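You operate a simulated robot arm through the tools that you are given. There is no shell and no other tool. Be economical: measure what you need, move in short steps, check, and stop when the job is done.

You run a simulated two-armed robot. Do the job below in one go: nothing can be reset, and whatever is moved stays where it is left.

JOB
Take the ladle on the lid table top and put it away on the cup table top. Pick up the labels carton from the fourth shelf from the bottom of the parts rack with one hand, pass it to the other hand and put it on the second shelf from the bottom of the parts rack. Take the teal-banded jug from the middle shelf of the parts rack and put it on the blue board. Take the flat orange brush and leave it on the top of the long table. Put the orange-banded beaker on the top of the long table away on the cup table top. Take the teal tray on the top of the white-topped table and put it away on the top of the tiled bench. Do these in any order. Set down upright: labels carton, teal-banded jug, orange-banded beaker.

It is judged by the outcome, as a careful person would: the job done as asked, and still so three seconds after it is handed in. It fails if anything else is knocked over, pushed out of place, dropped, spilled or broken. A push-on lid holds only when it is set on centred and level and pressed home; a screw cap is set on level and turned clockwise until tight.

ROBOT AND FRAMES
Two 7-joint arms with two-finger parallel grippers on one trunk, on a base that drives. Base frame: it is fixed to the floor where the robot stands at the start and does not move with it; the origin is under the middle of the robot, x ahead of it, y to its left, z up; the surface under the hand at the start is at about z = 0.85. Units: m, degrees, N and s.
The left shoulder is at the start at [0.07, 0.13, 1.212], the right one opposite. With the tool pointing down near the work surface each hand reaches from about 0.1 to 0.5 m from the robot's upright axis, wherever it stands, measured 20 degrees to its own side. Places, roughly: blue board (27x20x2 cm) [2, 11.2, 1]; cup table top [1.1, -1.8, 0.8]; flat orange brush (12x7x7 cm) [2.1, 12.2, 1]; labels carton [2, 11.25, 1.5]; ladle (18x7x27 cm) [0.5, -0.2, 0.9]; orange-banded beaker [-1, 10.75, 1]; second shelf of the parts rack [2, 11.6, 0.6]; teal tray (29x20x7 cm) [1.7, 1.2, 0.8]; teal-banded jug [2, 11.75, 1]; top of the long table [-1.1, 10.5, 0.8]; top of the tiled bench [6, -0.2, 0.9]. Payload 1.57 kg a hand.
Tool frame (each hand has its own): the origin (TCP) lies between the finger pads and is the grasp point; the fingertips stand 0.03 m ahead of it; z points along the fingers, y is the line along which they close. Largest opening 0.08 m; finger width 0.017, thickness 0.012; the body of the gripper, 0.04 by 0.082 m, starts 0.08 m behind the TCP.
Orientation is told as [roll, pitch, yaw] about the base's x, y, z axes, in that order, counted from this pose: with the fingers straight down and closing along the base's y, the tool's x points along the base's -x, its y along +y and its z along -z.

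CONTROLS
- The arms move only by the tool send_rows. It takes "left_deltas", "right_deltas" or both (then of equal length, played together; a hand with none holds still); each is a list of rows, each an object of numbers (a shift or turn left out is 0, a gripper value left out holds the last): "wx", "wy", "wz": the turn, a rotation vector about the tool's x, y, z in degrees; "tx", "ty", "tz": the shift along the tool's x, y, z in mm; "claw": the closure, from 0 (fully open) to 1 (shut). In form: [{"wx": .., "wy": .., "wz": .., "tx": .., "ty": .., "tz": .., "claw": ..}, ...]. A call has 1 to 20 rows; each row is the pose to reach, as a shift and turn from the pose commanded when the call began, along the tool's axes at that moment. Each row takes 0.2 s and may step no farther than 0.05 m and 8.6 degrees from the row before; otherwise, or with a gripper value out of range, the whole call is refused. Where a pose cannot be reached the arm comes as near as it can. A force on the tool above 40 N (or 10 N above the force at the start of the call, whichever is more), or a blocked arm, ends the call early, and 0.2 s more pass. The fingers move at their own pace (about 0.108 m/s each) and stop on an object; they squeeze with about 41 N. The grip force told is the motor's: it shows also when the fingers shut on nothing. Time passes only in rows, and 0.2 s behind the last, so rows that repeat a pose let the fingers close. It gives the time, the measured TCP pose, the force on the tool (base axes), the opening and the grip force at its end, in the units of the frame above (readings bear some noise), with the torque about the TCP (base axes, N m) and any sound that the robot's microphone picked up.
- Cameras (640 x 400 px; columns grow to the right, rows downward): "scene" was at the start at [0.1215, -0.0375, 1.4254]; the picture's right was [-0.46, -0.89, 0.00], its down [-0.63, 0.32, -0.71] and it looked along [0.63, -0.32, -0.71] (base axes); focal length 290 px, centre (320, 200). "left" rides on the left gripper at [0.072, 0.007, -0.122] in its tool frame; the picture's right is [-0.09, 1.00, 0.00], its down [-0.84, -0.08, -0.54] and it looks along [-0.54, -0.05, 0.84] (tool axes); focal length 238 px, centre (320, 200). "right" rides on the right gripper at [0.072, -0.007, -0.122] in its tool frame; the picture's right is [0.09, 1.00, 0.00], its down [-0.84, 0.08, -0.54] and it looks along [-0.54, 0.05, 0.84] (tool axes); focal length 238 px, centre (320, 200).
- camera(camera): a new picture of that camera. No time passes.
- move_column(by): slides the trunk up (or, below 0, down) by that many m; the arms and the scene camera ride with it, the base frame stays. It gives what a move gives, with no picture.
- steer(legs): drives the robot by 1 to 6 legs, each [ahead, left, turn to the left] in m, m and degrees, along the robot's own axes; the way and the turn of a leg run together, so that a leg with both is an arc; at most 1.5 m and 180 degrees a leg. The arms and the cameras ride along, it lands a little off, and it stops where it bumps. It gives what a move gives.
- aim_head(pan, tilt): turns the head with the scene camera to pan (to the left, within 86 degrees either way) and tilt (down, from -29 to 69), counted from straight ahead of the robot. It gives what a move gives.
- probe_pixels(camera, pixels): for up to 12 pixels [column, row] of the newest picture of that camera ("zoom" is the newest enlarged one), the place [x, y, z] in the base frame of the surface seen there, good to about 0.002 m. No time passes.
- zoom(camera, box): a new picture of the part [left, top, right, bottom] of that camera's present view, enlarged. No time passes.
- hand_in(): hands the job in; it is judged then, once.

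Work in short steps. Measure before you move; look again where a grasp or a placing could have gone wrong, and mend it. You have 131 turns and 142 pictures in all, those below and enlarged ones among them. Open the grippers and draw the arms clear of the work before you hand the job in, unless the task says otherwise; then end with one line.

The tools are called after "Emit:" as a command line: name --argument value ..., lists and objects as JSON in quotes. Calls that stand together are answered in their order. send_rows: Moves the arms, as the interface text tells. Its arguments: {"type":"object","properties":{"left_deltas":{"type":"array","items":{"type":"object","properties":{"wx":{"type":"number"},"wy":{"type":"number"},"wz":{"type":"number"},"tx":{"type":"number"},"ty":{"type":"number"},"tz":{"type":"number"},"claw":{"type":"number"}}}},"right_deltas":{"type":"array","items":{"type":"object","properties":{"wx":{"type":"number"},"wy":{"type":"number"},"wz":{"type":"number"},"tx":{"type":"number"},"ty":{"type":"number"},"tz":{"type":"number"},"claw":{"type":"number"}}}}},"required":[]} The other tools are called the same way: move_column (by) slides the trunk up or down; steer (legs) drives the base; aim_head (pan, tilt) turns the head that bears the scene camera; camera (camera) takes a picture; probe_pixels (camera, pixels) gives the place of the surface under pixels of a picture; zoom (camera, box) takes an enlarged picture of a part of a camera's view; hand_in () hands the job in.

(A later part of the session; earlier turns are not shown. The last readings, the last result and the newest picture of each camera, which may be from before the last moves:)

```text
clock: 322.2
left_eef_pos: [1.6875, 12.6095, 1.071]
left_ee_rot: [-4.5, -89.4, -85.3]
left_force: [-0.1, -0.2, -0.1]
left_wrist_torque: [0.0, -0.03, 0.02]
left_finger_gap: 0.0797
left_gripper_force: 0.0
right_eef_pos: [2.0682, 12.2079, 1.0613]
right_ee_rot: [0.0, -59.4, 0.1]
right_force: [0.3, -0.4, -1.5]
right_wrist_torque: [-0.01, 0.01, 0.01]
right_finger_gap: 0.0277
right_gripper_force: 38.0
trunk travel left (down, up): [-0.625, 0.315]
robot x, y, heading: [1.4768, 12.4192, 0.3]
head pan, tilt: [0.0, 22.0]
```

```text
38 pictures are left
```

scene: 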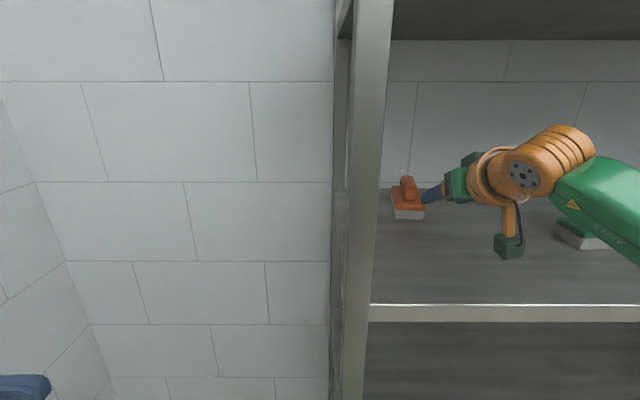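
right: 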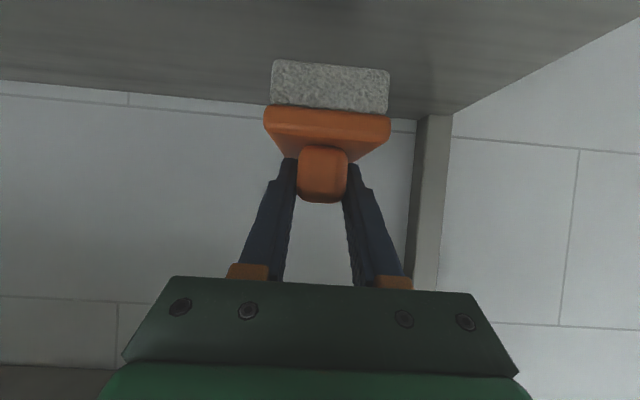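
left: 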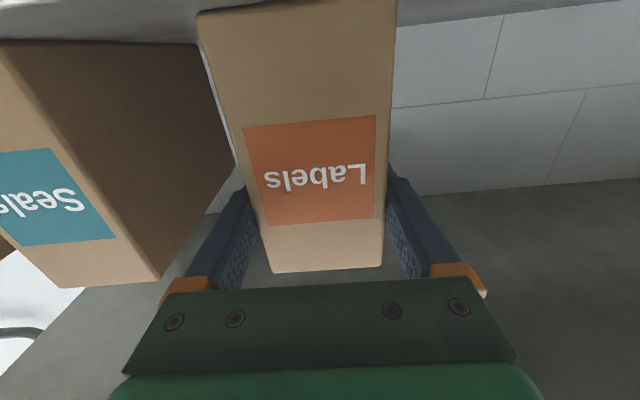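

The brush is held. I back out, go right and turn around toward the long table.

Emit:
steer --legs '[[-0.6, 0, 0], [0, -1.3, 0], [0, 0, -180]]'

Emit:
aim_head --pan 0 --tilt 25

Emit:
camera --camera "scene"

```text
clock: 339.0
left_eef_pos: [0.6739, 10.9198, 1.07]
left_ee_rot: [-2.8, -89.5, 93.7]
left_force: [-0.7, -0.9, 0.9]
left_wrist_torque: [0.02, 0.0, -0.04]
left_finger_gap: 0.0801
left_gripper_force: 0.0
right_eef_pos: [0.2887, 11.3173, 1.0606]
right_ee_rot: [0.0, -59.5, -179.2]
right_force: [-0.1, 1.1, -1.4]
right_wrist_torque: [0.03, -0.04, 0.01]
right_finger_gap: 0.0276
right_gripper_force: 37.9
trunk travel left (down, up): [-0.625, 0.315]
robot x, y, heading: [0.8846, 11.1162, -179.3]
head pan, tilt: [0.0, 22.0]
```

```text
clock: 339.7
left_eef_pos: [0.6745, 10.9192, 1.0713]
left_ee_rot: [-2.5, -89.6, 93.6]
left_force: [0.1, 0.7, -0.1]
left_wrist_torque: [0.0, -0.03, 0.02]
left_finger_gap: 0.0801
left_gripper_force: 0.1
right_eef_pos: [0.2894, 11.3176, 1.0619]
right_ee_rot: [0.0, -59.5, -179.2]
right_force: [0.3, 0.4, -1.9]
right_wrist_torque: [0.0, -0.1, -0.04]
right_finger_gap: 0.0276
right_gripper_force: 38.0
trunk travel left (down, up): [-0.625, 0.315]
robot x, y, heading: [0.8864, 11.1101, -179.1]
head pan, tilt: [0.0, 25.0]
```

```text
37 pictures are left
```

scene: 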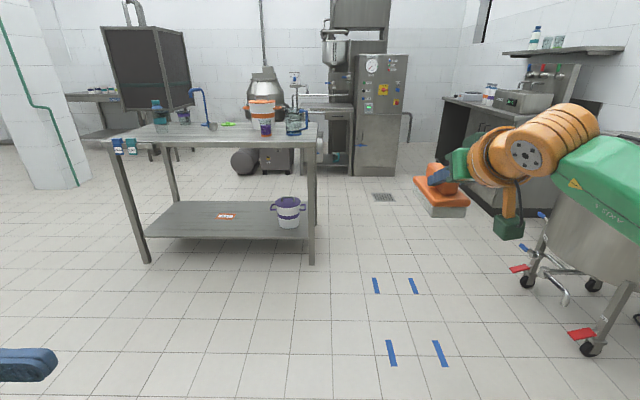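

Emit:
zoom --camera "scene" --box '[90, 70, 340, 170]'

Emit:
probe_pixels --camera "scene" --pixels '[[315, 143], [118, 140], [262, 110], [264, 130], [293, 125], [315, 128], [160, 118], [215, 140], [240, 140], [285, 140], [183, 118], [130, 148]]'

```text
2.56 times, centred on (215, 120) of scene
```

zoom: 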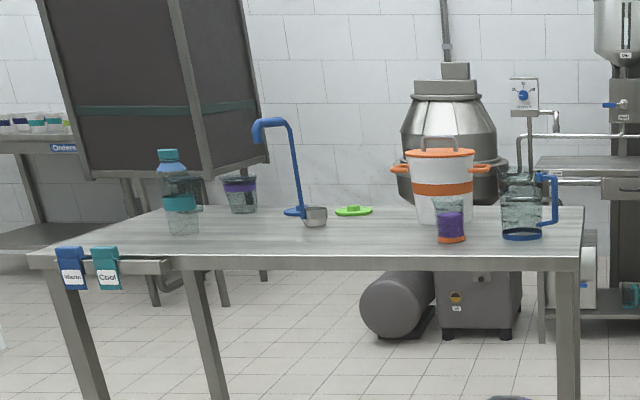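

```text
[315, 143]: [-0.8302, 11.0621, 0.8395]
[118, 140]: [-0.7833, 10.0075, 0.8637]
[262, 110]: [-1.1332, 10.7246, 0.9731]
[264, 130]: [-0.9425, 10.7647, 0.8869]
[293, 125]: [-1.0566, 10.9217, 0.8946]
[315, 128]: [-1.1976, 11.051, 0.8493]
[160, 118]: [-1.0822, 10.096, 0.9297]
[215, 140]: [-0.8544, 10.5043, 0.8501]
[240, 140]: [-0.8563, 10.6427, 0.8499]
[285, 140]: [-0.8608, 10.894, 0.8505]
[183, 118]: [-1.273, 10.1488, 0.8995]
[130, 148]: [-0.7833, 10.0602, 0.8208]
```

The beaker (glass with purple content and orange base band) is at about (-0.95, 10.76), and there is free table near (-0.92, 10.45). I drive there with the brush.

Emit:
steer --legs '[[0, 0.86, -0.9], [0.9, 0, 0]]'

Emit:
aim_head --pan -15 --tilt 35

Emit:
camera --camera "scene"

```text
clock: 348.6
left_eef_pos: [-0.2246, 10.0637, 1.0704]
left_ee_rot: [-1.3, -89.5, 91.3]
left_force: [-0.2, 0.2, -0.3]
left_wrist_torque: [0.02, 0.01, 0.02]
left_finger_gap: 0.0802
left_gripper_force: 0.0
right_eef_pos: [-0.6031, 10.466, 1.061]
right_ee_rot: [0.0, -59.5, 179.9]
right_force: [0.7, 0.3, -1.1]
right_wrist_torque: [0.02, -0.02, -0.03]
right_finger_gap: 0.0276
right_gripper_force: 38.2
trunk travel left (down, up): [-0.625, 0.315]
robot x, y, heading: [-0.013, 10.2503, 180.0]
head pan, tilt: [0.0, 25.0]
```

```text
clock: 349.4
left_eef_pos: [-0.2237, 10.0625, 1.0707]
left_ee_rot: [-2.7, -89.5, 92.6]
left_force: [0.3, 0.0, 0.4]
left_wrist_torque: [0.04, -0.03, -0.02]
left_finger_gap: 0.0798
left_gripper_force: 0.0
right_eef_pos: [-0.6029, 10.4656, 1.061]
right_ee_rot: [-0.1, -59.4, 179.9]
right_force: [0.1, 0.4, -1.2]
right_wrist_torque: [0.0, -0.03, 0.01]
right_finger_gap: 0.0275
right_gripper_force: 37.6
trunk travel left (down, up): [-0.625, 0.315]
robot x, y, heading: [-0.0134, 10.2487, 180.1]
head pan, tilt: [-15.0, 35.0]
```

```text
35 pictures are left
```

scene: 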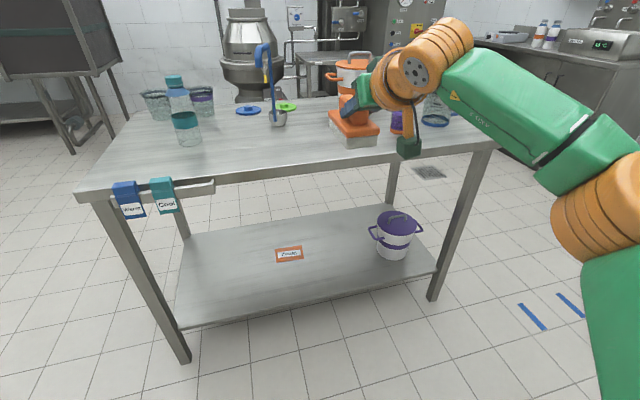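

Emit:
probe_pixels --camera "scene" --pixels '[[278, 122], [250, 140], [190, 142], [300, 150], [250, 172], [398, 133], [385, 140], [248, 112], [288, 108], [350, 142], [345, 120]]'

```text
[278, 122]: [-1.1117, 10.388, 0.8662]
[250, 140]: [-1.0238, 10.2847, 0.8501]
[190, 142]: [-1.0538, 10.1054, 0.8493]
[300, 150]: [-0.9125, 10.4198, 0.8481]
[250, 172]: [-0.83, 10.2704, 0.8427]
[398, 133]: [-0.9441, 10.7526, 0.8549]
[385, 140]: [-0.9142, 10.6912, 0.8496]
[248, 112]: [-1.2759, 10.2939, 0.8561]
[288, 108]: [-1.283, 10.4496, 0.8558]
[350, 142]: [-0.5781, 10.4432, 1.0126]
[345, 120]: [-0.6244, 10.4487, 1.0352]
```

The landing spot is clear. I drive 0.272 m ahead and lower the trunk by 0.14 m.

Emit:
steer --legs '[[0.272, 0, 0]]'

Emit:
move_column --by -0.135

Emit:
camera --camera "scene"

```text
clock: 351.3
left_eef_pos: [-0.497, 10.0619, 1.0699]
left_ee_rot: [1.9, -89.6, 88.3]
left_force: [0.5, 0.7, 0.7]
left_wrist_torque: [-0.03, 0.02, 0.01]
left_finger_gap: 0.0801
left_gripper_force: 0.1
right_eef_pos: [-0.8773, 10.4636, 1.0612]
right_ee_rot: [-0.1, -59.5, -180.0]
right_force: [0.5, -0.6, -1.1]
right_wrist_torque: [0.06, -0.09, 0.0]
right_finger_gap: 0.0276
right_gripper_force: 38.2
trunk travel left (down, up): [-0.625, 0.315]
robot x, y, heading: [-0.2871, 10.2551, -179.9]
head pan, tilt: [-15.0, 35.0]
```

```text
clock: 352.9
left_eef_pos: [-0.498, 10.0612, 0.9348]
left_ee_rot: [-1.6, -89.5, 92.0]
left_force: [0.7, -0.6, -0.6]
left_wrist_torque: [0.01, 0.05, 0.0]
left_finger_gap: 0.08
left_gripper_force: 0.2
right_eef_pos: [-0.876, 10.4631, 0.9269]
right_ee_rot: [0.0, -59.5, -180.1]
right_force: [-0.1, 1.2, -1.2]
right_wrist_torque: [-0.01, -0.05, -0.03]
right_finger_gap: 0.0274
right_gripper_force: 37.7
trunk travel left (down, up): [-0.49, 0.45]
robot x, y, heading: [-0.2852, 10.2514, -179.7]
head pan, tilt: [-15.0, 35.0]
```

```text
34 pictures are left
```

scene: 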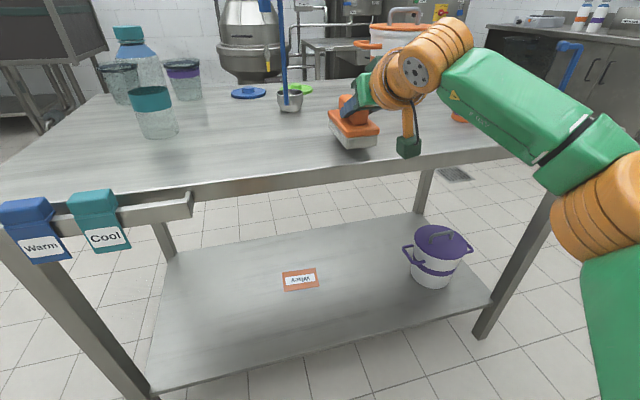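

About 1 cm to go; I lower in small steps.

Emit:
move_column --by -0.009

Emit:
move_column --by -0.004

```text
clock: 353.5
left_eef_pos: [-0.4968, 10.0622, 0.9265]
left_ee_rot: [-1.5, -89.5, 91.5]
left_force: [-0.1, -1.1, 0.3]
left_wrist_torque: [0.0, 0.0, 0.03]
left_finger_gap: 0.0797
left_gripper_force: 0.2
right_eef_pos: [-0.8771, 10.4633, 0.9171]
right_ee_rot: [0.0, -59.5, -180.0]
right_force: [0.2, -0.4, -1.1]
right_wrist_torque: [0.0, -0.05, 0.02]
right_finger_gap: 0.0276
right_gripper_force: 37.8
trunk travel left (down, up): [-0.481, 0.459]
robot x, y, heading: [-0.2847, 10.2543, -180.0]
head pan, tilt: [-15.0, 35.0]
```

```text
clock: 354.0
left_eef_pos: [-0.4969, 10.0614, 0.9217]
left_ee_rot: [-1.7, -89.5, 92.0]
left_force: [0.4, -0.8, 0.3]
left_wrist_torque: [0.01, 0.01, -0.01]
left_finger_gap: 0.08
left_gripper_force: 0.1
right_eef_pos: [-0.8778, 10.4638, 0.9125]
right_ee_rot: [0.0, -59.5, -180.0]
right_force: [0.4, -0.4, -1.5]
right_wrist_torque: [0.0, -0.07, -0.01]
right_finger_gap: 0.0276
right_gripper_force: 38.0
trunk travel left (down, up): [-0.477, 0.463]
robot x, y, heading: [-0.2847, 10.252, -179.9]
head pan, tilt: [-15.0, 35.0]
```

Emit:
move_column --by -0.004

Emit:
zoom --camera "scene" --box '[290, 60, 450, 180]'

```text
clock: 354.6
left_eef_pos: [-0.4965, 10.0609, 0.92]
left_ee_rot: [7.9, -89.5, 82.4]
left_force: [0.2, 0.2, -0.8]
left_wrist_torque: [-0.02, -0.01, -0.01]
left_finger_gap: 0.0799
left_gripper_force: 0.0
right_eef_pos: [-0.8759, 10.4635, 0.9115]
right_ee_rot: [-0.1, -59.7, -179.9]
right_force: [-2.4, 0.7, 6.9]
right_wrist_torque: [-0.02, -0.11, 0.02]
right_finger_gap: 0.0278
right_gripper_force: 38.0
trunk travel left (down, up): [-0.473, 0.467]
robot x, y, heading: [-0.2857, 10.2509, -179.9]
head pan, tilt: [-15.0, 35.0]
```

```text
3.33 times, centred on (370, 120) of scene
```

zoom: 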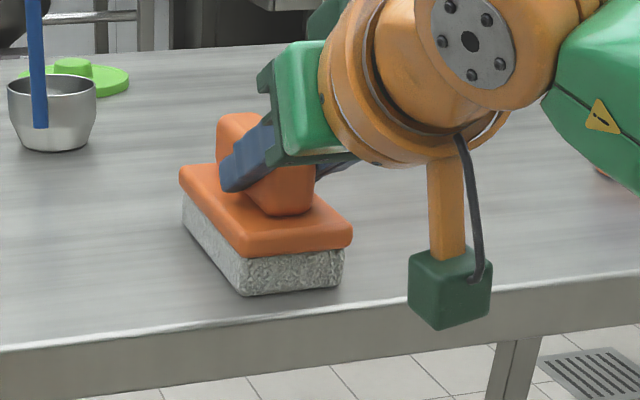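

Landed. I open the hand and raise the trunk.

Emit:
send_rows --right_deltas '[{"claw": 0.38}, {}, {}]'

Emit:
move_column --by 0.12

Emit:
steer --legs '[[-0.2, 0, 0]]'

Emit:
camera --camera "scene"

Emit:
zoom --camera "scene" --box '[300, 60, 500, 180]'

```text
clock: 355.4
left_eef_pos: [-0.4966, 10.0609, 0.9187]
left_ee_rot: [0.9, -89.4, 89.3]
left_force: [0.1, -0.2, 0.8]
left_wrist_torque: [0.03, -0.01, -0.01]
left_finger_gap: 0.08
left_gripper_force: 0.1
right_eef_pos: [-0.8766, 10.465, 0.9104]
right_ee_rot: [-0.1, -59.6, -180.0]
right_force: [0.5, -0.2, -0.4]
right_wrist_torque: [-0.02, 0.01, -0.01]
right_finger_gap: 0.0499
right_gripper_force: 0.1
trunk travel left (down, up): [-0.473, 0.467]
robot x, y, heading: [-0.287, 10.2555, -180.2]
head pan, tilt: [-15.0, 35.0]
```

```text
clock: 356.9
left_eef_pos: [-0.4975, 10.0613, 1.0385]
left_ee_rot: [0.1, -89.4, 90.2]
left_force: [0.0, 0.3, -0.6]
left_wrist_torque: [0.01, -0.01, -0.01]
left_finger_gap: 0.0796
left_gripper_force: 0.1
right_eef_pos: [-0.8779, 10.464, 1.0295]
right_ee_rot: [-0.1, -59.5, -180.0]
right_force: [0.2, 0.7, -0.7]
right_wrist_torque: [-0.01, -0.02, -0.02]
right_finger_gap: 0.0495
right_gripper_force: 0.0
trunk travel left (down, up): [-0.593, 0.347]
robot x, y, heading: [-0.2852, 10.2534, -179.9]
head pan, tilt: [-15.0, 35.0]
```

```text
clock: 358.4
left_eef_pos: [-0.2977, 10.0615, 1.038]
left_ee_rot: [-1.9, -89.5, 92.0]
left_force: [-0.8, 0.7, -1.1]
left_wrist_torque: [0.03, -0.01, -0.01]
left_finger_gap: 0.0801
left_gripper_force: 0.1
right_eef_pos: [-0.6768, 10.4631, 1.0293]
right_ee_rot: [-0.1, -59.6, -180.1]
right_force: [-0.3, 0.5, -0.4]
right_wrist_torque: [0.03, -0.01, 0.01]
right_finger_gap: 0.0494
right_gripper_force: 0.1
trunk travel left (down, up): [-0.593, 0.347]
robot x, y, heading: [-0.086, 10.2514, -180.1]
head pan, tilt: [-15.0, 35.0]
```

```text
32 pictures are left
```

scene: 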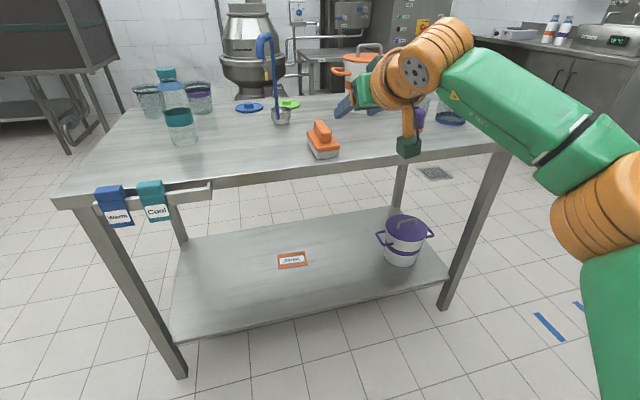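

```text
3.20 times, centred on (400, 120) of scene
```

zoom: 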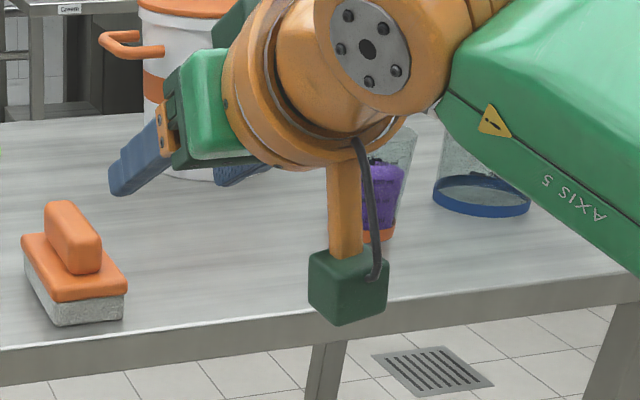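

The brush is in place. I slide right toward the beaker and look.

Emit:
steer --legs '[[0, -0.29, 0]]'

Emit:
send_rows --right_deltas '[{"claw": 0}, {}]'

Emit:
camera --camera "right"

Emit:
camera --camera "scene"

```text
clock: 360.4
left_eef_pos: [-0.2963, 10.3507, 1.0385]
left_ee_rot: [0.5, -89.4, 89.9]
left_force: [0.3, -0.2, 0.5]
left_wrist_torque: [0.01, -0.01, 0.02]
left_finger_gap: 0.0803
left_gripper_force: 0.1
right_eef_pos: [-0.6764, 10.753, 1.0305]
right_ee_rot: [-0.1, -59.6, -179.7]
right_force: [0.0, 0.8, 0.1]
right_wrist_torque: [-0.01, -0.02, 0.01]
right_finger_gap: 0.0494
right_gripper_force: 0.0
trunk travel left (down, up): [-0.593, 0.347]
robot x, y, heading: [-0.0834, 10.5433, -180.0]
head pan, tilt: [-15.0, 35.0]
```

```text
clock: 361.1
left_eef_pos: [-0.2968, 10.3505, 1.0385]
left_ee_rot: [0.7, -89.4, 89.6]
left_force: [-0.2, 0.4, 1.1]
left_wrist_torque: [0.01, -0.03, 0.04]
left_finger_gap: 0.0801
left_gripper_force: 0.1
right_eef_pos: [-0.6765, 10.7522, 1.0292]
right_ee_rot: [-0.1, -59.5, -179.9]
right_force: [0.6, 0.2, 0.0]
right_wrist_torque: [0.0, 0.01, 0.01]
right_finger_gap: 0.0798
right_gripper_force: 0.0
trunk travel left (down, up): [-0.593, 0.347]
robot x, y, heading: [-0.0824, 10.5428, -179.9]
head pan, tilt: [-15.0, 35.0]
```

```text
30 pictures are left
```

right: 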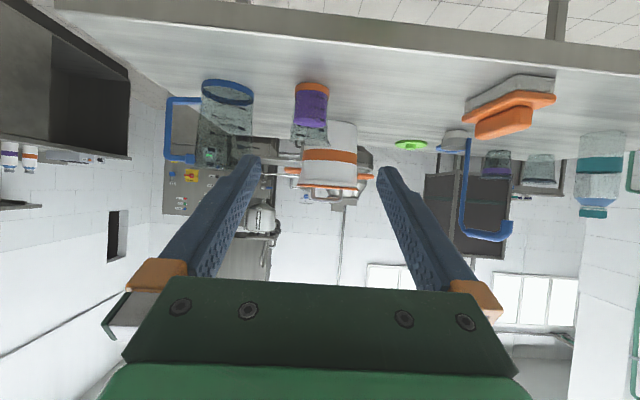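

```text
29 pictures are left
```

scene: 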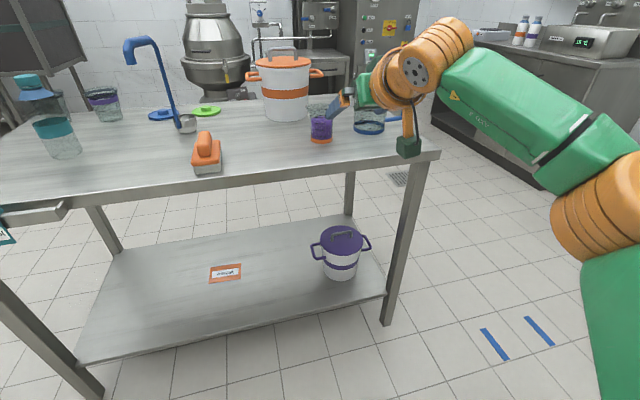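

Emit:
zoom --camera "scene" --box '[270, 85, 370, 155]'

Emit:
probe_pixels --camera "right" --pixels '[[312, 105], [297, 105], [326, 108], [312, 88], [310, 130], [300, 85], [325, 88], [330, 150]]'

Emit:
probe_pixels --camera "zoom" --pixels '[[320, 340], [270, 340], [370, 340], [320, 250], [260, 140], [400, 150], [320, 375], [320, 180]]'

```text
5.71 times, centred on (320, 120) of scene
```

zoom: 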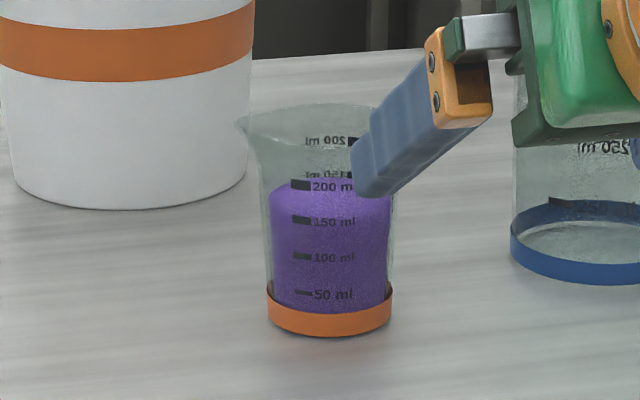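

```text
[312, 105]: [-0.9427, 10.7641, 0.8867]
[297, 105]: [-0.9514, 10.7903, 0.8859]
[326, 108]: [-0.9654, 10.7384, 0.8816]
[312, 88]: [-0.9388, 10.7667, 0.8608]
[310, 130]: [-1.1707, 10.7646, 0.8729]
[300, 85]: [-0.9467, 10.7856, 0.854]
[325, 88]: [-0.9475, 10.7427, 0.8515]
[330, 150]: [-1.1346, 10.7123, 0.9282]
```

```text
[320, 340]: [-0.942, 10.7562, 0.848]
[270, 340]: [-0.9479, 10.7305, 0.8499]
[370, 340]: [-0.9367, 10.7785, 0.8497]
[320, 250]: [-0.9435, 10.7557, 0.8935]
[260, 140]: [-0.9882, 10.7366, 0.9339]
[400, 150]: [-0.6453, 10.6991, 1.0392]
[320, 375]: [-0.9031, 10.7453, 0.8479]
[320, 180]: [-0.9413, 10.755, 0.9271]
```

The beaker is centred at about (-0.969, 10.7645), base 5.6 cm wide, top z≈0.945. I lower beside the table, align and drive in, then check.

Emit:
steer --legs '[[0, -0.012, 0]]'

Emit:
move_column --by -0.124

Emit:
steer --legs '[[0.2, 0, 0]]'

Emit:
camera --camera "right"

```text
clock: 361.8
left_eef_pos: [-0.2973, 10.3617, 1.0382]
left_ee_rot: [0.5, -89.6, 89.8]
left_force: [0.1, -0.3, 0.4]
left_wrist_torque: [0.0, 0.02, -0.02]
left_finger_gap: 0.08
left_gripper_force: 0.0
right_eef_pos: [-0.6772, 10.7636, 1.0294]
right_ee_rot: [-0.3, -59.5, -179.7]
right_force: [-0.3, -0.2, 0.3]
right_wrist_torque: [0.0, -0.03, 0.0]
right_finger_gap: 0.0802
right_gripper_force: 0.1
trunk travel left (down, up): [-0.593, 0.347]
robot x, y, heading: [-0.0858, 10.554, -179.5]
head pan, tilt: [-15.0, 35.0]
```

```text
clock: 363.3
left_eef_pos: [-0.297, 10.3632, 0.9147]
left_ee_rot: [1.1, -89.5, 89.2]
left_force: [0.8, 0.5, -0.7]
left_wrist_torque: [0.03, -0.01, 0.01]
left_finger_gap: 0.0801
left_gripper_force: 0.0
right_eef_pos: [-0.6773, 10.766, 0.9066]
right_ee_rot: [-0.2, -59.5, -179.8]
right_force: [0.0, 0.0, -0.4]
right_wrist_torque: [0.02, -0.01, 0.02]
right_finger_gap: 0.0799
right_gripper_force: 0.1
trunk travel left (down, up): [-0.469, 0.471]
robot x, y, heading: [-0.0853, 10.5524, -179.8]
head pan, tilt: [-15.0, 35.0]
```

```text
clock: 364.9
left_eef_pos: [-0.4976, 10.3622, 0.9148]
left_ee_rot: [-1.5, -89.5, 91.8]
left_force: [-0.7, 0.1, 0.3]
left_wrist_torque: [-0.01, -0.01, -0.01]
left_finger_gap: 0.08
left_gripper_force: 0.1
right_eef_pos: [-0.8785, 10.7639, 0.9061]
right_ee_rot: [-0.2, -59.5, -179.6]
right_force: [-0.7, -0.2, -0.5]
right_wrist_torque: [0.02, 0.01, 0.0]
right_finger_gap: 0.0799
right_gripper_force: 0.0
trunk travel left (down, up): [-0.469, 0.471]
robot x, y, heading: [-0.2864, 10.5564, -179.7]
head pan, tilt: [-15.0, 35.0]
```

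```text
27 pictures are left
```

right: 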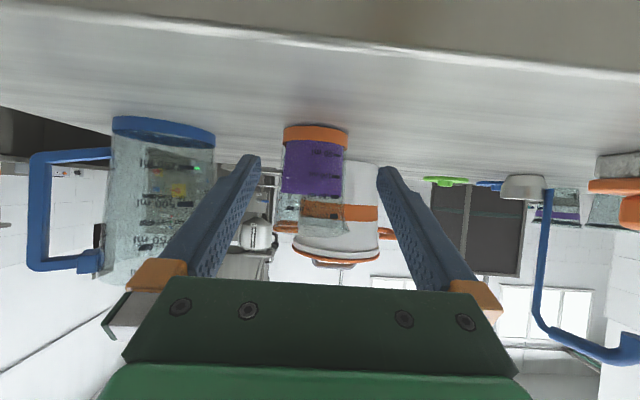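

Centred. I go 0.088 m ahead and close.

Emit:
steer --legs '[[0.088, 0, 0]]'

Emit:
send_rows --right_deltas '[{"claw": 1}, {}, {}, {}]'

Emit:
camera --camera "right"

```text
clock: 366.0
left_eef_pos: [-0.5857, 10.3622, 0.9144]
left_ee_rot: [-1.5, -89.5, 91.9]
left_force: [-0.7, -0.3, -0.2]
left_wrist_torque: [-0.01, 0.02, -0.01]
left_finger_gap: 0.08
left_gripper_force: 0.1
right_eef_pos: [-0.9672, 10.7628, 0.9046]
right_ee_rot: [0.0, -59.5, -179.9]
right_force: [-0.6, -0.6, 0.3]
right_wrist_torque: [-0.02, -0.01, -0.05]
right_finger_gap: 0.08
right_gripper_force: 0.0
trunk travel left (down, up): [-0.469, 0.471]
robot x, y, heading: [-0.3764, 10.55, -179.9]
head pan, tilt: [-15.0, 35.0]
```

```text
clock: 367.0
left_eef_pos: [-0.5862, 10.3617, 0.9144]
left_ee_rot: [-3.5, -89.5, 93.9]
left_force: [-0.9, -0.1, 0.6]
left_wrist_torque: [-0.01, 0.05, -0.02]
left_finger_gap: 0.0799
left_gripper_force: 0.1
right_eef_pos: [-0.9674, 10.7632, 0.9055]
right_ee_rot: [-0.1, -59.6, -179.8]
right_force: [0.4, 0.1, 0.5]
right_wrist_torque: [-0.05, -0.02, 0.02]
right_finger_gap: 0.0643
right_gripper_force: 41.2
trunk travel left (down, up): [-0.469, 0.471]
robot x, y, heading: [-0.3765, 10.5552, -179.6]
head pan, tilt: [-15.0, 35.0]
```

```text
26 pictures are left
```

right: 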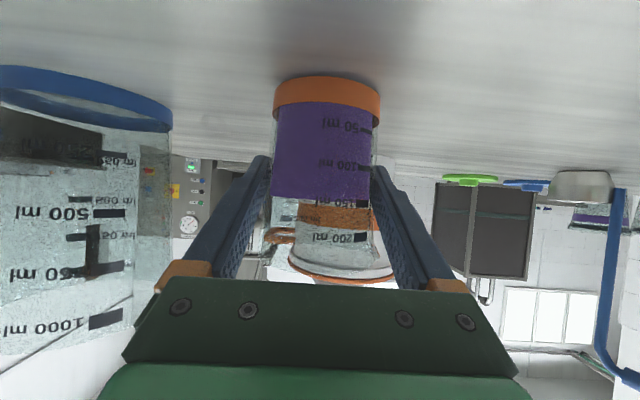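

Gripped at 64 mm. I lift the trunk 0.2 m and back out from the table.

Emit:
move_column --by 0.03

Emit:
move_column --by 0.17

Emit:
steer --legs '[[-0.7, 0, 0]]'

Emit:
camera --camera "scene"

```text
clock: 367.8
left_eef_pos: [-0.5876, 10.3625, 0.9444]
left_ee_rot: [-5.3, -89.5, 95.8]
left_force: [0.5, -0.5, -1.3]
left_wrist_torque: [0.01, -0.02, 0.02]
left_finger_gap: 0.0801
left_gripper_force: 0.2
right_eef_pos: [-0.9672, 10.7627, 0.9359]
right_ee_rot: [-0.1, -59.5, -179.7]
right_force: [-0.6, 0.1, -2.5]
right_wrist_torque: [-0.01, 0.0, 0.02]
right_finger_gap: 0.0643
right_gripper_force: 41.0
trunk travel left (down, up): [-0.499, 0.441]
robot x, y, heading: [-0.3768, 10.5527, -179.8]
head pan, tilt: [-15.0, 35.0]
```

```text
clock: 369.7
left_eef_pos: [-0.5867, 10.3624, 1.1142]
left_ee_rot: [-4.0, -89.5, 94.3]
left_force: [-0.1, 0.1, 0.3]
left_wrist_torque: [-0.01, -0.02, 0.01]
left_finger_gap: 0.0799
left_gripper_force: 0.0
right_eef_pos: [-0.967, 10.7627, 1.1052]
right_ee_rot: [-0.1, -59.5, -179.7]
right_force: [0.0, 0.3, -2.4]
right_wrist_torque: [0.02, 0.0, 0.0]
right_finger_gap: 0.0642
right_gripper_force: 40.7
trunk travel left (down, up): [-0.669, 0.271]
robot x, y, heading: [-0.3726, 10.5536, -179.7]
head pan, tilt: [-15.0, 35.0]
```

```text
clock: 373.5
left_eef_pos: [0.1059, 10.3659, 1.1137]
left_ee_rot: [-6.5, -89.6, 97.0]
left_force: [-0.2, 0.0, -0.3]
left_wrist_torque: [0.0, -0.03, -0.01]
left_finger_gap: 0.08
left_gripper_force: 0.0
right_eef_pos: [-0.2764, 10.7658, 1.1052]
right_ee_rot: [-0.1, -59.6, -179.6]
right_force: [-1.1, -0.5, -2.8]
right_wrist_torque: [-0.02, -0.02, -0.03]
right_finger_gap: 0.0647
right_gripper_force: 41.2
trunk travel left (down, up): [-0.669, 0.271]
robot x, y, heading: [0.3163, 10.559, -179.6]
head pan, tilt: [-15.0, 35.0]
```

```text
25 pictures are left
```

scene: 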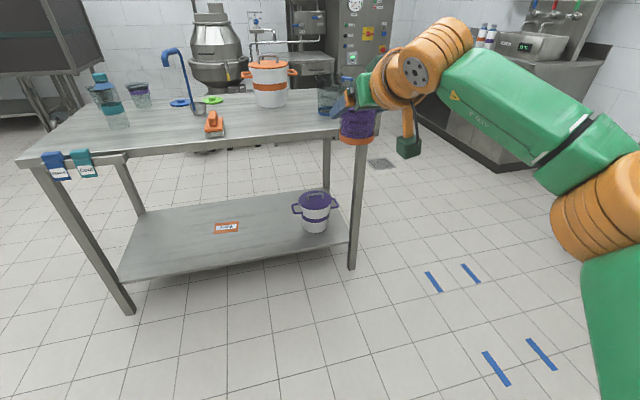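

The beaker hangs upright. I turn to face -y and head back south.

Emit:
steer --legs '[[0, 0, 89.6], [0, 1.05, 0], [1.48, 0.07, 0], [1.48, 0.07, 0], [1.48, 0.1, 0]]'

Emit:
aim_head --pan 0 --tilt 22

Emit:
camera --camera "scene"

```text
clock: 403.5
left_eef_pos: [1.7992, 5.9345, 1.1156]
left_ee_rot: [-2.5, -89.4, -177.1]
left_force: [0.2, -0.6, 0.1]
left_wrist_torque: [-0.02, -0.03, 0.01]
left_finger_gap: 0.08
left_gripper_force: 0.0
right_eef_pos: [1.3983, 5.5531, 1.1058]
right_ee_rot: [-0.1, -59.5, -89.8]
right_force: [0.0, -1.1, -2.1]
right_wrist_torque: [0.0, -0.02, -0.02]
right_finger_gap: 0.0643
right_gripper_force: 40.3
trunk travel left (down, up): [-0.669, 0.271]
robot x, y, heading: [1.6085, 6.1458, -89.8]
head pan, tilt: [-15.0, 35.0]
```

```text
clock: 404.3
left_eef_pos: [1.7993, 5.9337, 1.1146]
left_ee_rot: [-3.5, -89.5, -175.9]
left_force: [0.4, 0.5, 0.3]
left_wrist_torque: [0.02, -0.03, 0.03]
left_finger_gap: 0.0802
left_gripper_force: 0.0
right_eef_pos: [1.3997, 5.5519, 1.1054]
right_ee_rot: [-0.2, -59.4, -89.7]
right_force: [0.2, 0.6, -1.8]
right_wrist_torque: [0.01, -0.02, -0.01]
right_finger_gap: 0.0643
right_gripper_force: 41.8
trunk travel left (down, up): [-0.669, 0.271]
robot x, y, heading: [1.6087, 6.1471, -89.6]
head pan, tilt: [0.0, 22.0]
```

```text
24 pictures are left
```

scene: 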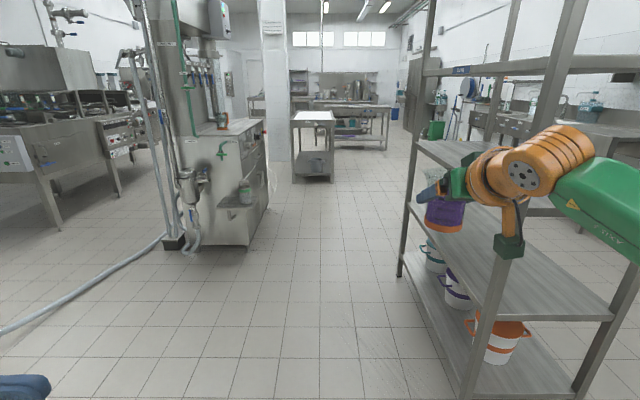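

Emit:
probe_pixels --camera "scene" --pixels '[[400, 275], [465, 395], [240, 245], [265, 205], [190, 245], [420, 160], [295, 180], [475, 340]]'

```text
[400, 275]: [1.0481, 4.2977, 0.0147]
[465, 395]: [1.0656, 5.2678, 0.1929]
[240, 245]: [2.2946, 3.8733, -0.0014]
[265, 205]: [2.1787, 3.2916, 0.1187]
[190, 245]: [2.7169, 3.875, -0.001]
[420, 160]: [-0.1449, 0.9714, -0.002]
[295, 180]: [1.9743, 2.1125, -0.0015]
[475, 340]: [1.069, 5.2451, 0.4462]
```

I keep to the left beside the rack, then move right before the hose machine.

Emit:
steer --legs '[[0, 0.14, -0.3], [1.48, 0, 0], [0.45, -0.3, 0], [0.7, -0.2, 0], [0.5, -0.28, 0]]'

Emit:
camera --camera "scene"

```text
clock: 421.7
left_eef_pos: [1.1488, 2.8088, 1.1143]
left_ee_rot: [-0.6, -89.5, -179.6]
left_force: [-0.7, -0.1, 0.2]
left_wrist_torque: [-0.01, -0.07, 0.02]
left_finger_gap: 0.0797
left_gripper_force: 0.1
right_eef_pos: [0.7434, 2.4318, 1.1055]
right_ee_rot: [-0.2, -59.5, -90.4]
right_force: [0.1, -0.6, -1.8]
right_wrist_torque: [0.02, 0.0, -0.04]
right_finger_gap: 0.0641
right_gripper_force: 40.6
trunk travel left (down, up): [-0.669, 0.271]
robot x, y, heading: [0.9576, 3.0204, -90.3]
head pan, tilt: [0.0, 22.0]
```

```text
23 pictures are left
```

scene: 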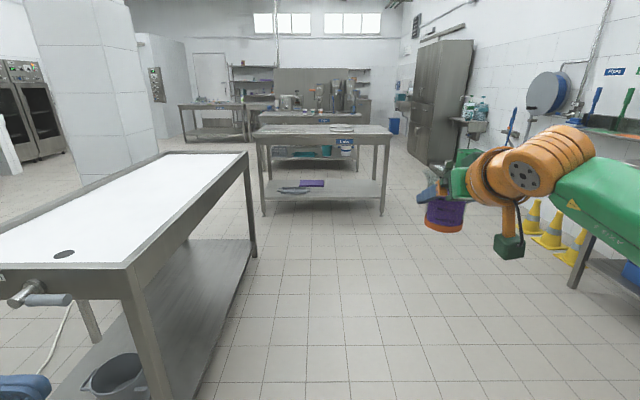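

Emit:
probe_pixels --camera "scene" --pixels '[[535, 232], [548, 245], [575, 265], [470, 150], [415, 155], [585, 285], [385, 212], [266, 214]]'

```text
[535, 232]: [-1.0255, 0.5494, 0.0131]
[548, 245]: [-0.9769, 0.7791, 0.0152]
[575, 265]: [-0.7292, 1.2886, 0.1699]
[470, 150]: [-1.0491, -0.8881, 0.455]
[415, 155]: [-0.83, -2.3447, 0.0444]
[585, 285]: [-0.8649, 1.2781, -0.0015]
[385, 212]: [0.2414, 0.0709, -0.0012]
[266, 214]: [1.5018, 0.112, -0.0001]
```

The west side (x -0.7…0.24) is open, so I go round the lid table's west end into the aisle, with the trunk a bit higher.

Emit:
move_column --by 0.1

Emit:
steer --legs '[[1.48, 0, 0.3], [0.64, 0, 0], [0, -1.16, 0], [1.48, 0, 0], [0.22, 0, 0]]'

Emit:
aim_head --pan 35 --tilt 25

Emit:
camera --camera "scene"

```text
clock: 423.1
left_eef_pos: [1.1474, 2.808, 1.2139]
left_ee_rot: [-4.1, -89.5, -176.2]
left_force: [-0.3, -0.5, 0.9]
left_wrist_torque: [-0.01, 0.0, -0.03]
left_finger_gap: 0.0801
left_gripper_force: 0.1
right_eef_pos: [0.7428, 2.4316, 1.2053]
right_ee_rot: [-0.1, -59.5, -90.4]
right_force: [-0.3, -0.2, -1.3]
right_wrist_torque: [-0.01, -0.04, 0.0]
right_finger_gap: 0.0643
right_gripper_force: 41.5
trunk travel left (down, up): [-0.769, 0.171]
robot x, y, heading: [0.9567, 3.0199, -90.2]
head pan, tilt: [0.0, 22.0]
```

```text
clock: 447.2
left_eef_pos: [-0.0165, -0.9897, 1.2148]
left_ee_rot: [11.1, -89.5, 169.3]
left_force: [-0.1, -0.1, -0.3]
left_wrist_torque: [-0.01, 0.02, 0.01]
left_finger_gap: 0.0801
left_gripper_force: 0.1
right_eef_pos: [-0.4179, -1.3694, 1.2057]
right_ee_rot: [-0.1, -59.6, -89.9]
right_force: [-0.2, -0.4, -2.0]
right_wrist_torque: [0.0, -0.04, 0.02]
right_finger_gap: 0.0641
right_gripper_force: 40.8
trunk travel left (down, up): [-0.769, 0.171]
robot x, y, heading: [-0.2072, -0.7775, -89.9]
head pan, tilt: [0.0, 22.0]
```

```text
clock: 448.2
left_eef_pos: [-0.0161, -0.9913, 1.2148]
left_ee_rot: [-2.6, -89.6, -177.3]
left_force: [-0.3, -0.1, -0.2]
left_wrist_torque: [0.01, -0.03, 0.0]
left_finger_gap: 0.0802
left_gripper_force: 0.1
right_eef_pos: [-0.4188, -1.3708, 1.2051]
right_ee_rot: [-0.1, -59.5, -89.9]
right_force: [-0.5, 0.0, -3.3]
right_wrist_torque: [0.0, 0.0, -0.03]
right_finger_gap: 0.064
right_gripper_force: 41.3
trunk travel left (down, up): [-0.769, 0.171]
robot x, y, heading: [-0.2071, -0.778, -89.8]
head pan, tilt: [35.0, 25.0]
```

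```text
22 pictures are left
```

scene: 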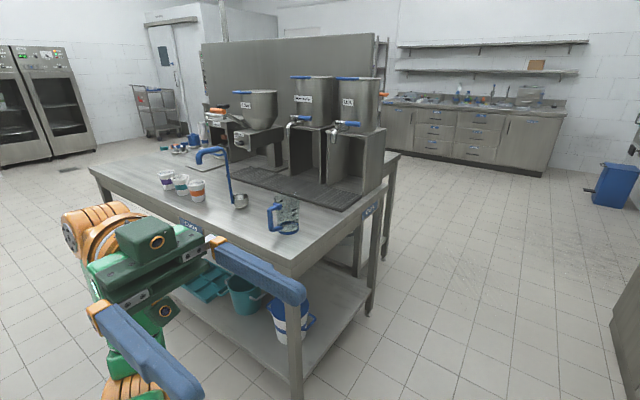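

I slide left so that the beaker faces the gap between ladle and jug.

Emit:
steer --legs '[[0, 1.0, 0]]'

Emit:
aim_head --pan -8 --tilt 42

Emit:
camera --camera "scene"

```text
clock: 453.4
left_eef_pos: [0.988, -0.9928, 1.2138]
left_ee_rot: [-3.5, -89.6, -176.6]
left_force: [0.4, -0.6, 0.2]
left_wrist_torque: [0.0, 0.01, 0.01]
left_finger_gap: 0.0798
left_gripper_force: 0.1
right_eef_pos: [0.5837, -1.3721, 1.2051]
right_ee_rot: [0.0, -59.5, -90.2]
right_force: [0.3, -0.5, -2.0]
right_wrist_torque: [-0.02, -0.01, 0.02]
right_finger_gap: 0.064
right_gripper_force: 41.1
trunk travel left (down, up): [-0.769, 0.171]
robot x, y, heading: [0.7984, -0.7816, -90.3]
head pan, tilt: [35.0, 25.0]
```

```text
clock: 454.5
left_eef_pos: [0.9894, -0.9924, 1.2148]
left_ee_rot: [-3.5, -89.5, -176.7]
left_force: [-0.1, 0.6, 0.2]
left_wrist_torque: [-0.04, 0.01, -0.02]
left_finger_gap: 0.0804
left_gripper_force: 0.2
right_eef_pos: [0.5858, -1.3716, 1.2057]
right_ee_rot: [-0.2, -59.5, -90.2]
right_force: [0.3, -0.5, -2.9]
right_wrist_torque: [0.0, -0.04, 0.02]
right_finger_gap: 0.0641
right_gripper_force: 41.1
trunk travel left (down, up): [-0.769, 0.171]
robot x, y, heading: [0.7968, -0.7789, -90.0]
head pan, tilt: [-8.0, 42.0]
```

```text
21 pictures are left
```

scene: 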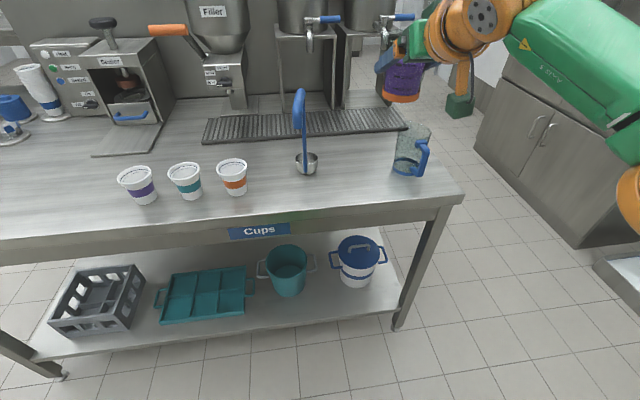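

Emit:
probe_pixels --camera "scene" --pixels '[[307, 165], [299, 95], [303, 125], [410, 165], [423, 150], [412, 130], [350, 165], [350, 190], [360, 150], [400, 175], [240, 180], [350, 135]]'

```text
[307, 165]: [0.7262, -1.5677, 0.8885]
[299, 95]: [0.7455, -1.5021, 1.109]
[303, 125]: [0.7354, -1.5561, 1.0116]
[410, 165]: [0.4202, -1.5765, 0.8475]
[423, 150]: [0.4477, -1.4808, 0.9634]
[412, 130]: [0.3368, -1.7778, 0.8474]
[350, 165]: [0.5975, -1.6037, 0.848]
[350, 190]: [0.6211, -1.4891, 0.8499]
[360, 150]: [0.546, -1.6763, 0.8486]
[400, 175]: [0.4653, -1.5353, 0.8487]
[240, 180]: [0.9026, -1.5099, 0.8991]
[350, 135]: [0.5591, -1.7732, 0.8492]
```

The target spot (0.585, -1.575) is clear (jug edge x 0.47, ladle bowl x 0.69). I drive 0.2 m ahead and lower in stages.

Emit:
steer --legs '[[0.2, 0, 0]]'

Emit:
move_column --by -0.2

Emit:
camera --camera "scene"

Emit:
camera --camera "right"

```text
clock: 456.1
left_eef_pos: [0.9865, -1.1891, 1.2147]
left_ee_rot: [12.9, -89.5, 166.8]
left_force: [-0.4, 0.1, -0.3]
left_wrist_torque: [0.03, -0.01, 0.05]
left_finger_gap: 0.0801
left_gripper_force: 0.1
right_eef_pos: [0.5823, -1.5674, 1.2065]
right_ee_rot: [-0.1, -59.7, -90.3]
right_force: [0.9, 0.0, -1.6]
right_wrist_torque: [0.01, 0.01, 0.01]
right_finger_gap: 0.064
right_gripper_force: 41.5
trunk travel left (down, up): [-0.769, 0.171]
robot x, y, heading: [0.798, -0.9815, -90.1]
head pan, tilt: [-8.0, 42.0]
```

```text
clock: 458.3
left_eef_pos: [0.9886, -1.1926, 1.0132]
left_ee_rot: [-2.4, -89.5, -177.9]
left_force: [-0.3, -0.8, 0.7]
left_wrist_torque: [0.01, 0.02, 0.02]
left_finger_gap: 0.0802
left_gripper_force: 0.0
right_eef_pos: [0.5818, -1.5695, 1.0043]
right_ee_rot: [-0.1, -59.5, -90.3]
right_force: [-0.2, 0.9, -2.4]
right_wrist_torque: [-0.03, -0.01, 0.0]
right_finger_gap: 0.0637
right_gripper_force: 41.0
trunk travel left (down, up): [-0.569, 0.371]
robot x, y, heading: [0.7986, -0.9764, -90.4]
head pan, tilt: [-8.0, 42.0]
```

```text
20 pictures are left
```

scene: 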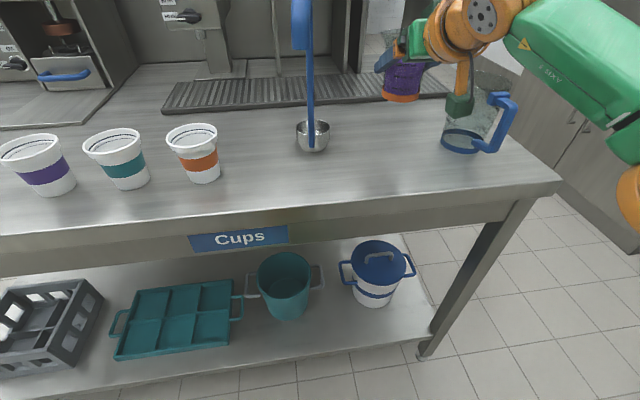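

```text
19 pictures are left
```

right: 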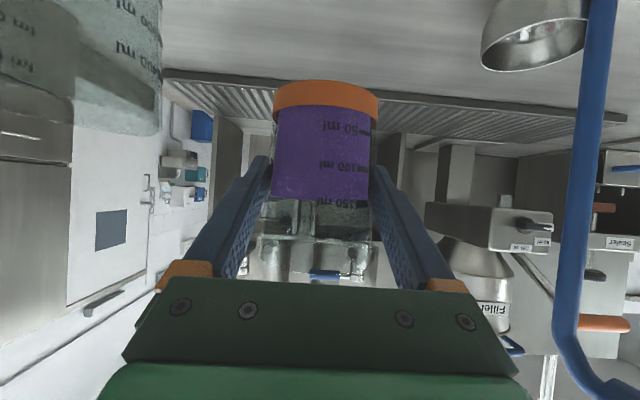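

Emit:
probe_pixels --camera "scene" --pixels '[[460, 108], [455, 60], [500, 97], [505, 130], [475, 75], [520, 75], [580, 100], [620, 150]]'

```text
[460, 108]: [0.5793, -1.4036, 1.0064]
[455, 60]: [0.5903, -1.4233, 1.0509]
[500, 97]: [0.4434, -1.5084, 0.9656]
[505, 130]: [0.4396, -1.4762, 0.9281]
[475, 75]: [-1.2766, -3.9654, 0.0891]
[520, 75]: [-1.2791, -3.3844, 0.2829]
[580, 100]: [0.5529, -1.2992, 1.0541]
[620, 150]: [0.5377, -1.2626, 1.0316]
```

Everything clears. I lower 0.09 m, then finer.

Emit:
move_column --by -0.09

Emit:
move_column --by -0.007

Emit:
zoom --camera "scene" --box '[300, 0, 540, 150]'

```text
clock: 459.5
left_eef_pos: [0.9877, -1.1919, 0.9237]
left_ee_rot: [-1.9, -89.5, -178.4]
left_force: [-0.3, -0.6, 0.0]
left_wrist_torque: [-0.01, 0.04, 0.01]
left_finger_gap: 0.0802
left_gripper_force: 0.0
right_eef_pos: [0.5826, -1.5684, 0.9154]
right_ee_rot: [-0.1, -59.4, -90.3]
right_force: [0.4, 0.1, -1.9]
right_wrist_torque: [0.03, -0.01, 0.01]
right_finger_gap: 0.0639
right_gripper_force: 41.2
trunk travel left (down, up): [-0.479, 0.461]
robot x, y, heading: [0.8032, -0.9801, -90.6]
head pan, tilt: [-8.0, 42.0]
```

```text
clock: 460.1
left_eef_pos: [0.9874, -1.1919, 0.9168]
left_ee_rot: [-2.6, -89.5, -177.8]
left_force: [-0.4, -0.8, 0.4]
left_wrist_torque: [0.0, 0.0, -0.02]
left_finger_gap: 0.0801
left_gripper_force: 0.1
right_eef_pos: [0.5805, -1.5685, 0.9095]
right_ee_rot: [-0.1, -59.5, -90.4]
right_force: [0.6, -0.1, -2.2]
right_wrist_torque: [0.02, 0.01, -0.02]
right_finger_gap: 0.0639
right_gripper_force: 41.2
trunk travel left (down, up): [-0.472, 0.468]
robot x, y, heading: [0.7997, -0.9826, -90.4]
head pan, tilt: [-8.0, 42.0]
```

```text
2.67 times, centred on (420, 75) of scene
```

zoom: 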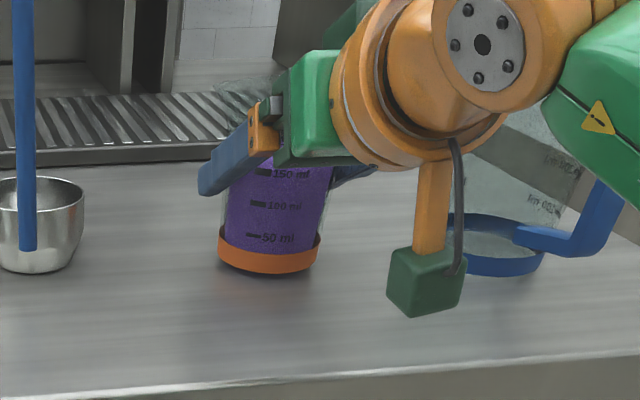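

Almost down; I lower in 3 mm steps.

Emit:
move_column --by -0.004

Emit:
move_column --by -0.003

```text
clock: 460.6
left_eef_pos: [0.9871, -1.1918, 0.9132]
left_ee_rot: [1.2, -89.6, 178.6]
left_force: [-0.1, 0.4, 0.7]
left_wrist_torque: [0.0, -0.05, 0.01]
left_finger_gap: 0.0799
left_gripper_force: 0.1
right_eef_pos: [0.5822, -1.5679, 0.9054]
right_ee_rot: [-0.1, -59.6, -90.4]
right_force: [-0.1, 0.0, 0.1]
right_wrist_torque: [-0.04, -0.07, -0.02]
right_finger_gap: 0.0641
right_gripper_force: 40.6
trunk travel left (down, up): [-0.468, 0.472]
robot x, y, heading: [0.7994, -0.9801, -90.4]
head pan, tilt: [-8.0, 42.0]
```

```text
clock: 461.1
left_eef_pos: [0.9874, -1.1888, 0.9114]
left_ee_rot: [16.4, -89.5, 163.3]
left_force: [-1.0, 0.1, 0.9]
left_wrist_torque: [0.04, 0.02, 0.02]
left_finger_gap: 0.0799
left_gripper_force: 0.1
right_eef_pos: [0.5834, -1.5658, 0.9051]
right_ee_rot: [-0.1, -59.9, -90.5]
right_force: [-2.6, -6.7, 17.1]
right_wrist_torque: [-0.08, -0.3, -0.07]
right_finger_gap: 0.0639
right_gripper_force: 40.8
trunk travel left (down, up): [-0.465, 0.475]
robot x, y, heading: [0.8006, -0.9794, -90.4]
head pan, tilt: [-8.0, 42.0]
```

Firm contact. I relieve 2 mm, open, and drive straight back.

Emit:
move_column --by 0.002

Emit:
send_rows --right_deltas '[{"claw": 0.1}, {"claw": 0}, {}, {}]'

Emit:
steer --legs '[[-0.22, 0, 0]]'

Emit:
camera --camera "scene"

```text
clock: 461.6
left_eef_pos: [0.9881, -1.1889, 0.9129]
left_ee_rot: [14.8, -89.5, 165.0]
left_force: [0.2, -0.2, -0.3]
left_wrist_torque: [0.03, 0.03, -0.02]
left_finger_gap: 0.0804
left_gripper_force: 0.0
right_eef_pos: [0.5825, -1.5663, 0.9055]
right_ee_rot: [-0.2, -59.6, -90.2]
right_force: [-2.0, -3.7, 11.6]
right_wrist_torque: [-0.1, -0.31, -0.09]
right_finger_gap: 0.0641
right_gripper_force: 41.5
trunk travel left (down, up): [-0.467, 0.473]
robot x, y, heading: [0.7993, -0.9793, -90.2]
head pan, tilt: [-8.0, 42.0]
```

```text
clock: 462.6
left_eef_pos: [0.9887, -1.1919, 0.9121]
left_ee_rot: [1.1, -89.5, 178.5]
left_force: [-0.1, -0.3, 0.4]
left_wrist_torque: [0.02, -0.01, 0.02]
left_finger_gap: 0.08
left_gripper_force: 0.1
right_eef_pos: [0.5818, -1.5686, 0.9043]
right_ee_rot: [-0.1, -59.5, -90.3]
right_force: [0.0, -0.4, 0.0]
right_wrist_torque: [0.0, -0.02, 0.0]
right_finger_gap: 0.0802
right_gripper_force: 0.1
trunk travel left (down, up): [-0.467, 0.473]
robot x, y, heading: [0.7961, -0.9806, -90.3]
head pan, tilt: [-8.0, 42.0]
```

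```text
clock: 464.3
left_eef_pos: [0.9883, -0.9703, 0.9125]
left_ee_rot: [3.0, -89.5, 176.8]
left_force: [-0.3, -0.3, 0.2]
left_wrist_torque: [0.01, -0.01, 0.03]
left_finger_gap: 0.08
left_gripper_force: 0.1
right_eef_pos: [0.5829, -1.3481, 0.905]
right_ee_rot: [-0.1, -59.5, -90.3]
right_force: [-0.1, 0.7, -0.9]
right_wrist_torque: [0.0, -0.01, -0.02]
right_finger_gap: 0.0801
right_gripper_force: 0.1
trunk travel left (down, up): [-0.467, 0.473]
robot x, y, heading: [0.7986, -0.7567, -90.3]
head pan, tilt: [-8.0, 42.0]
```

```text
17 pictures are left
```

scene: 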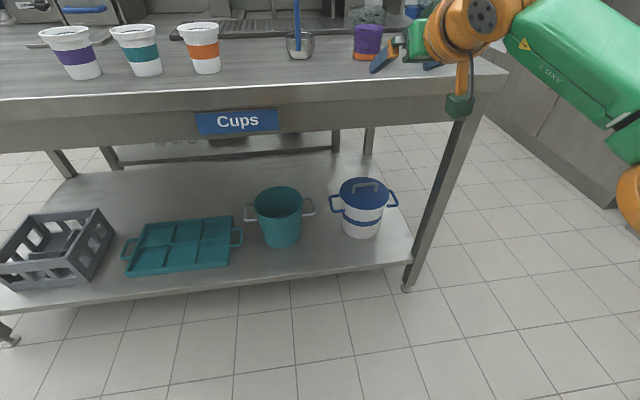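

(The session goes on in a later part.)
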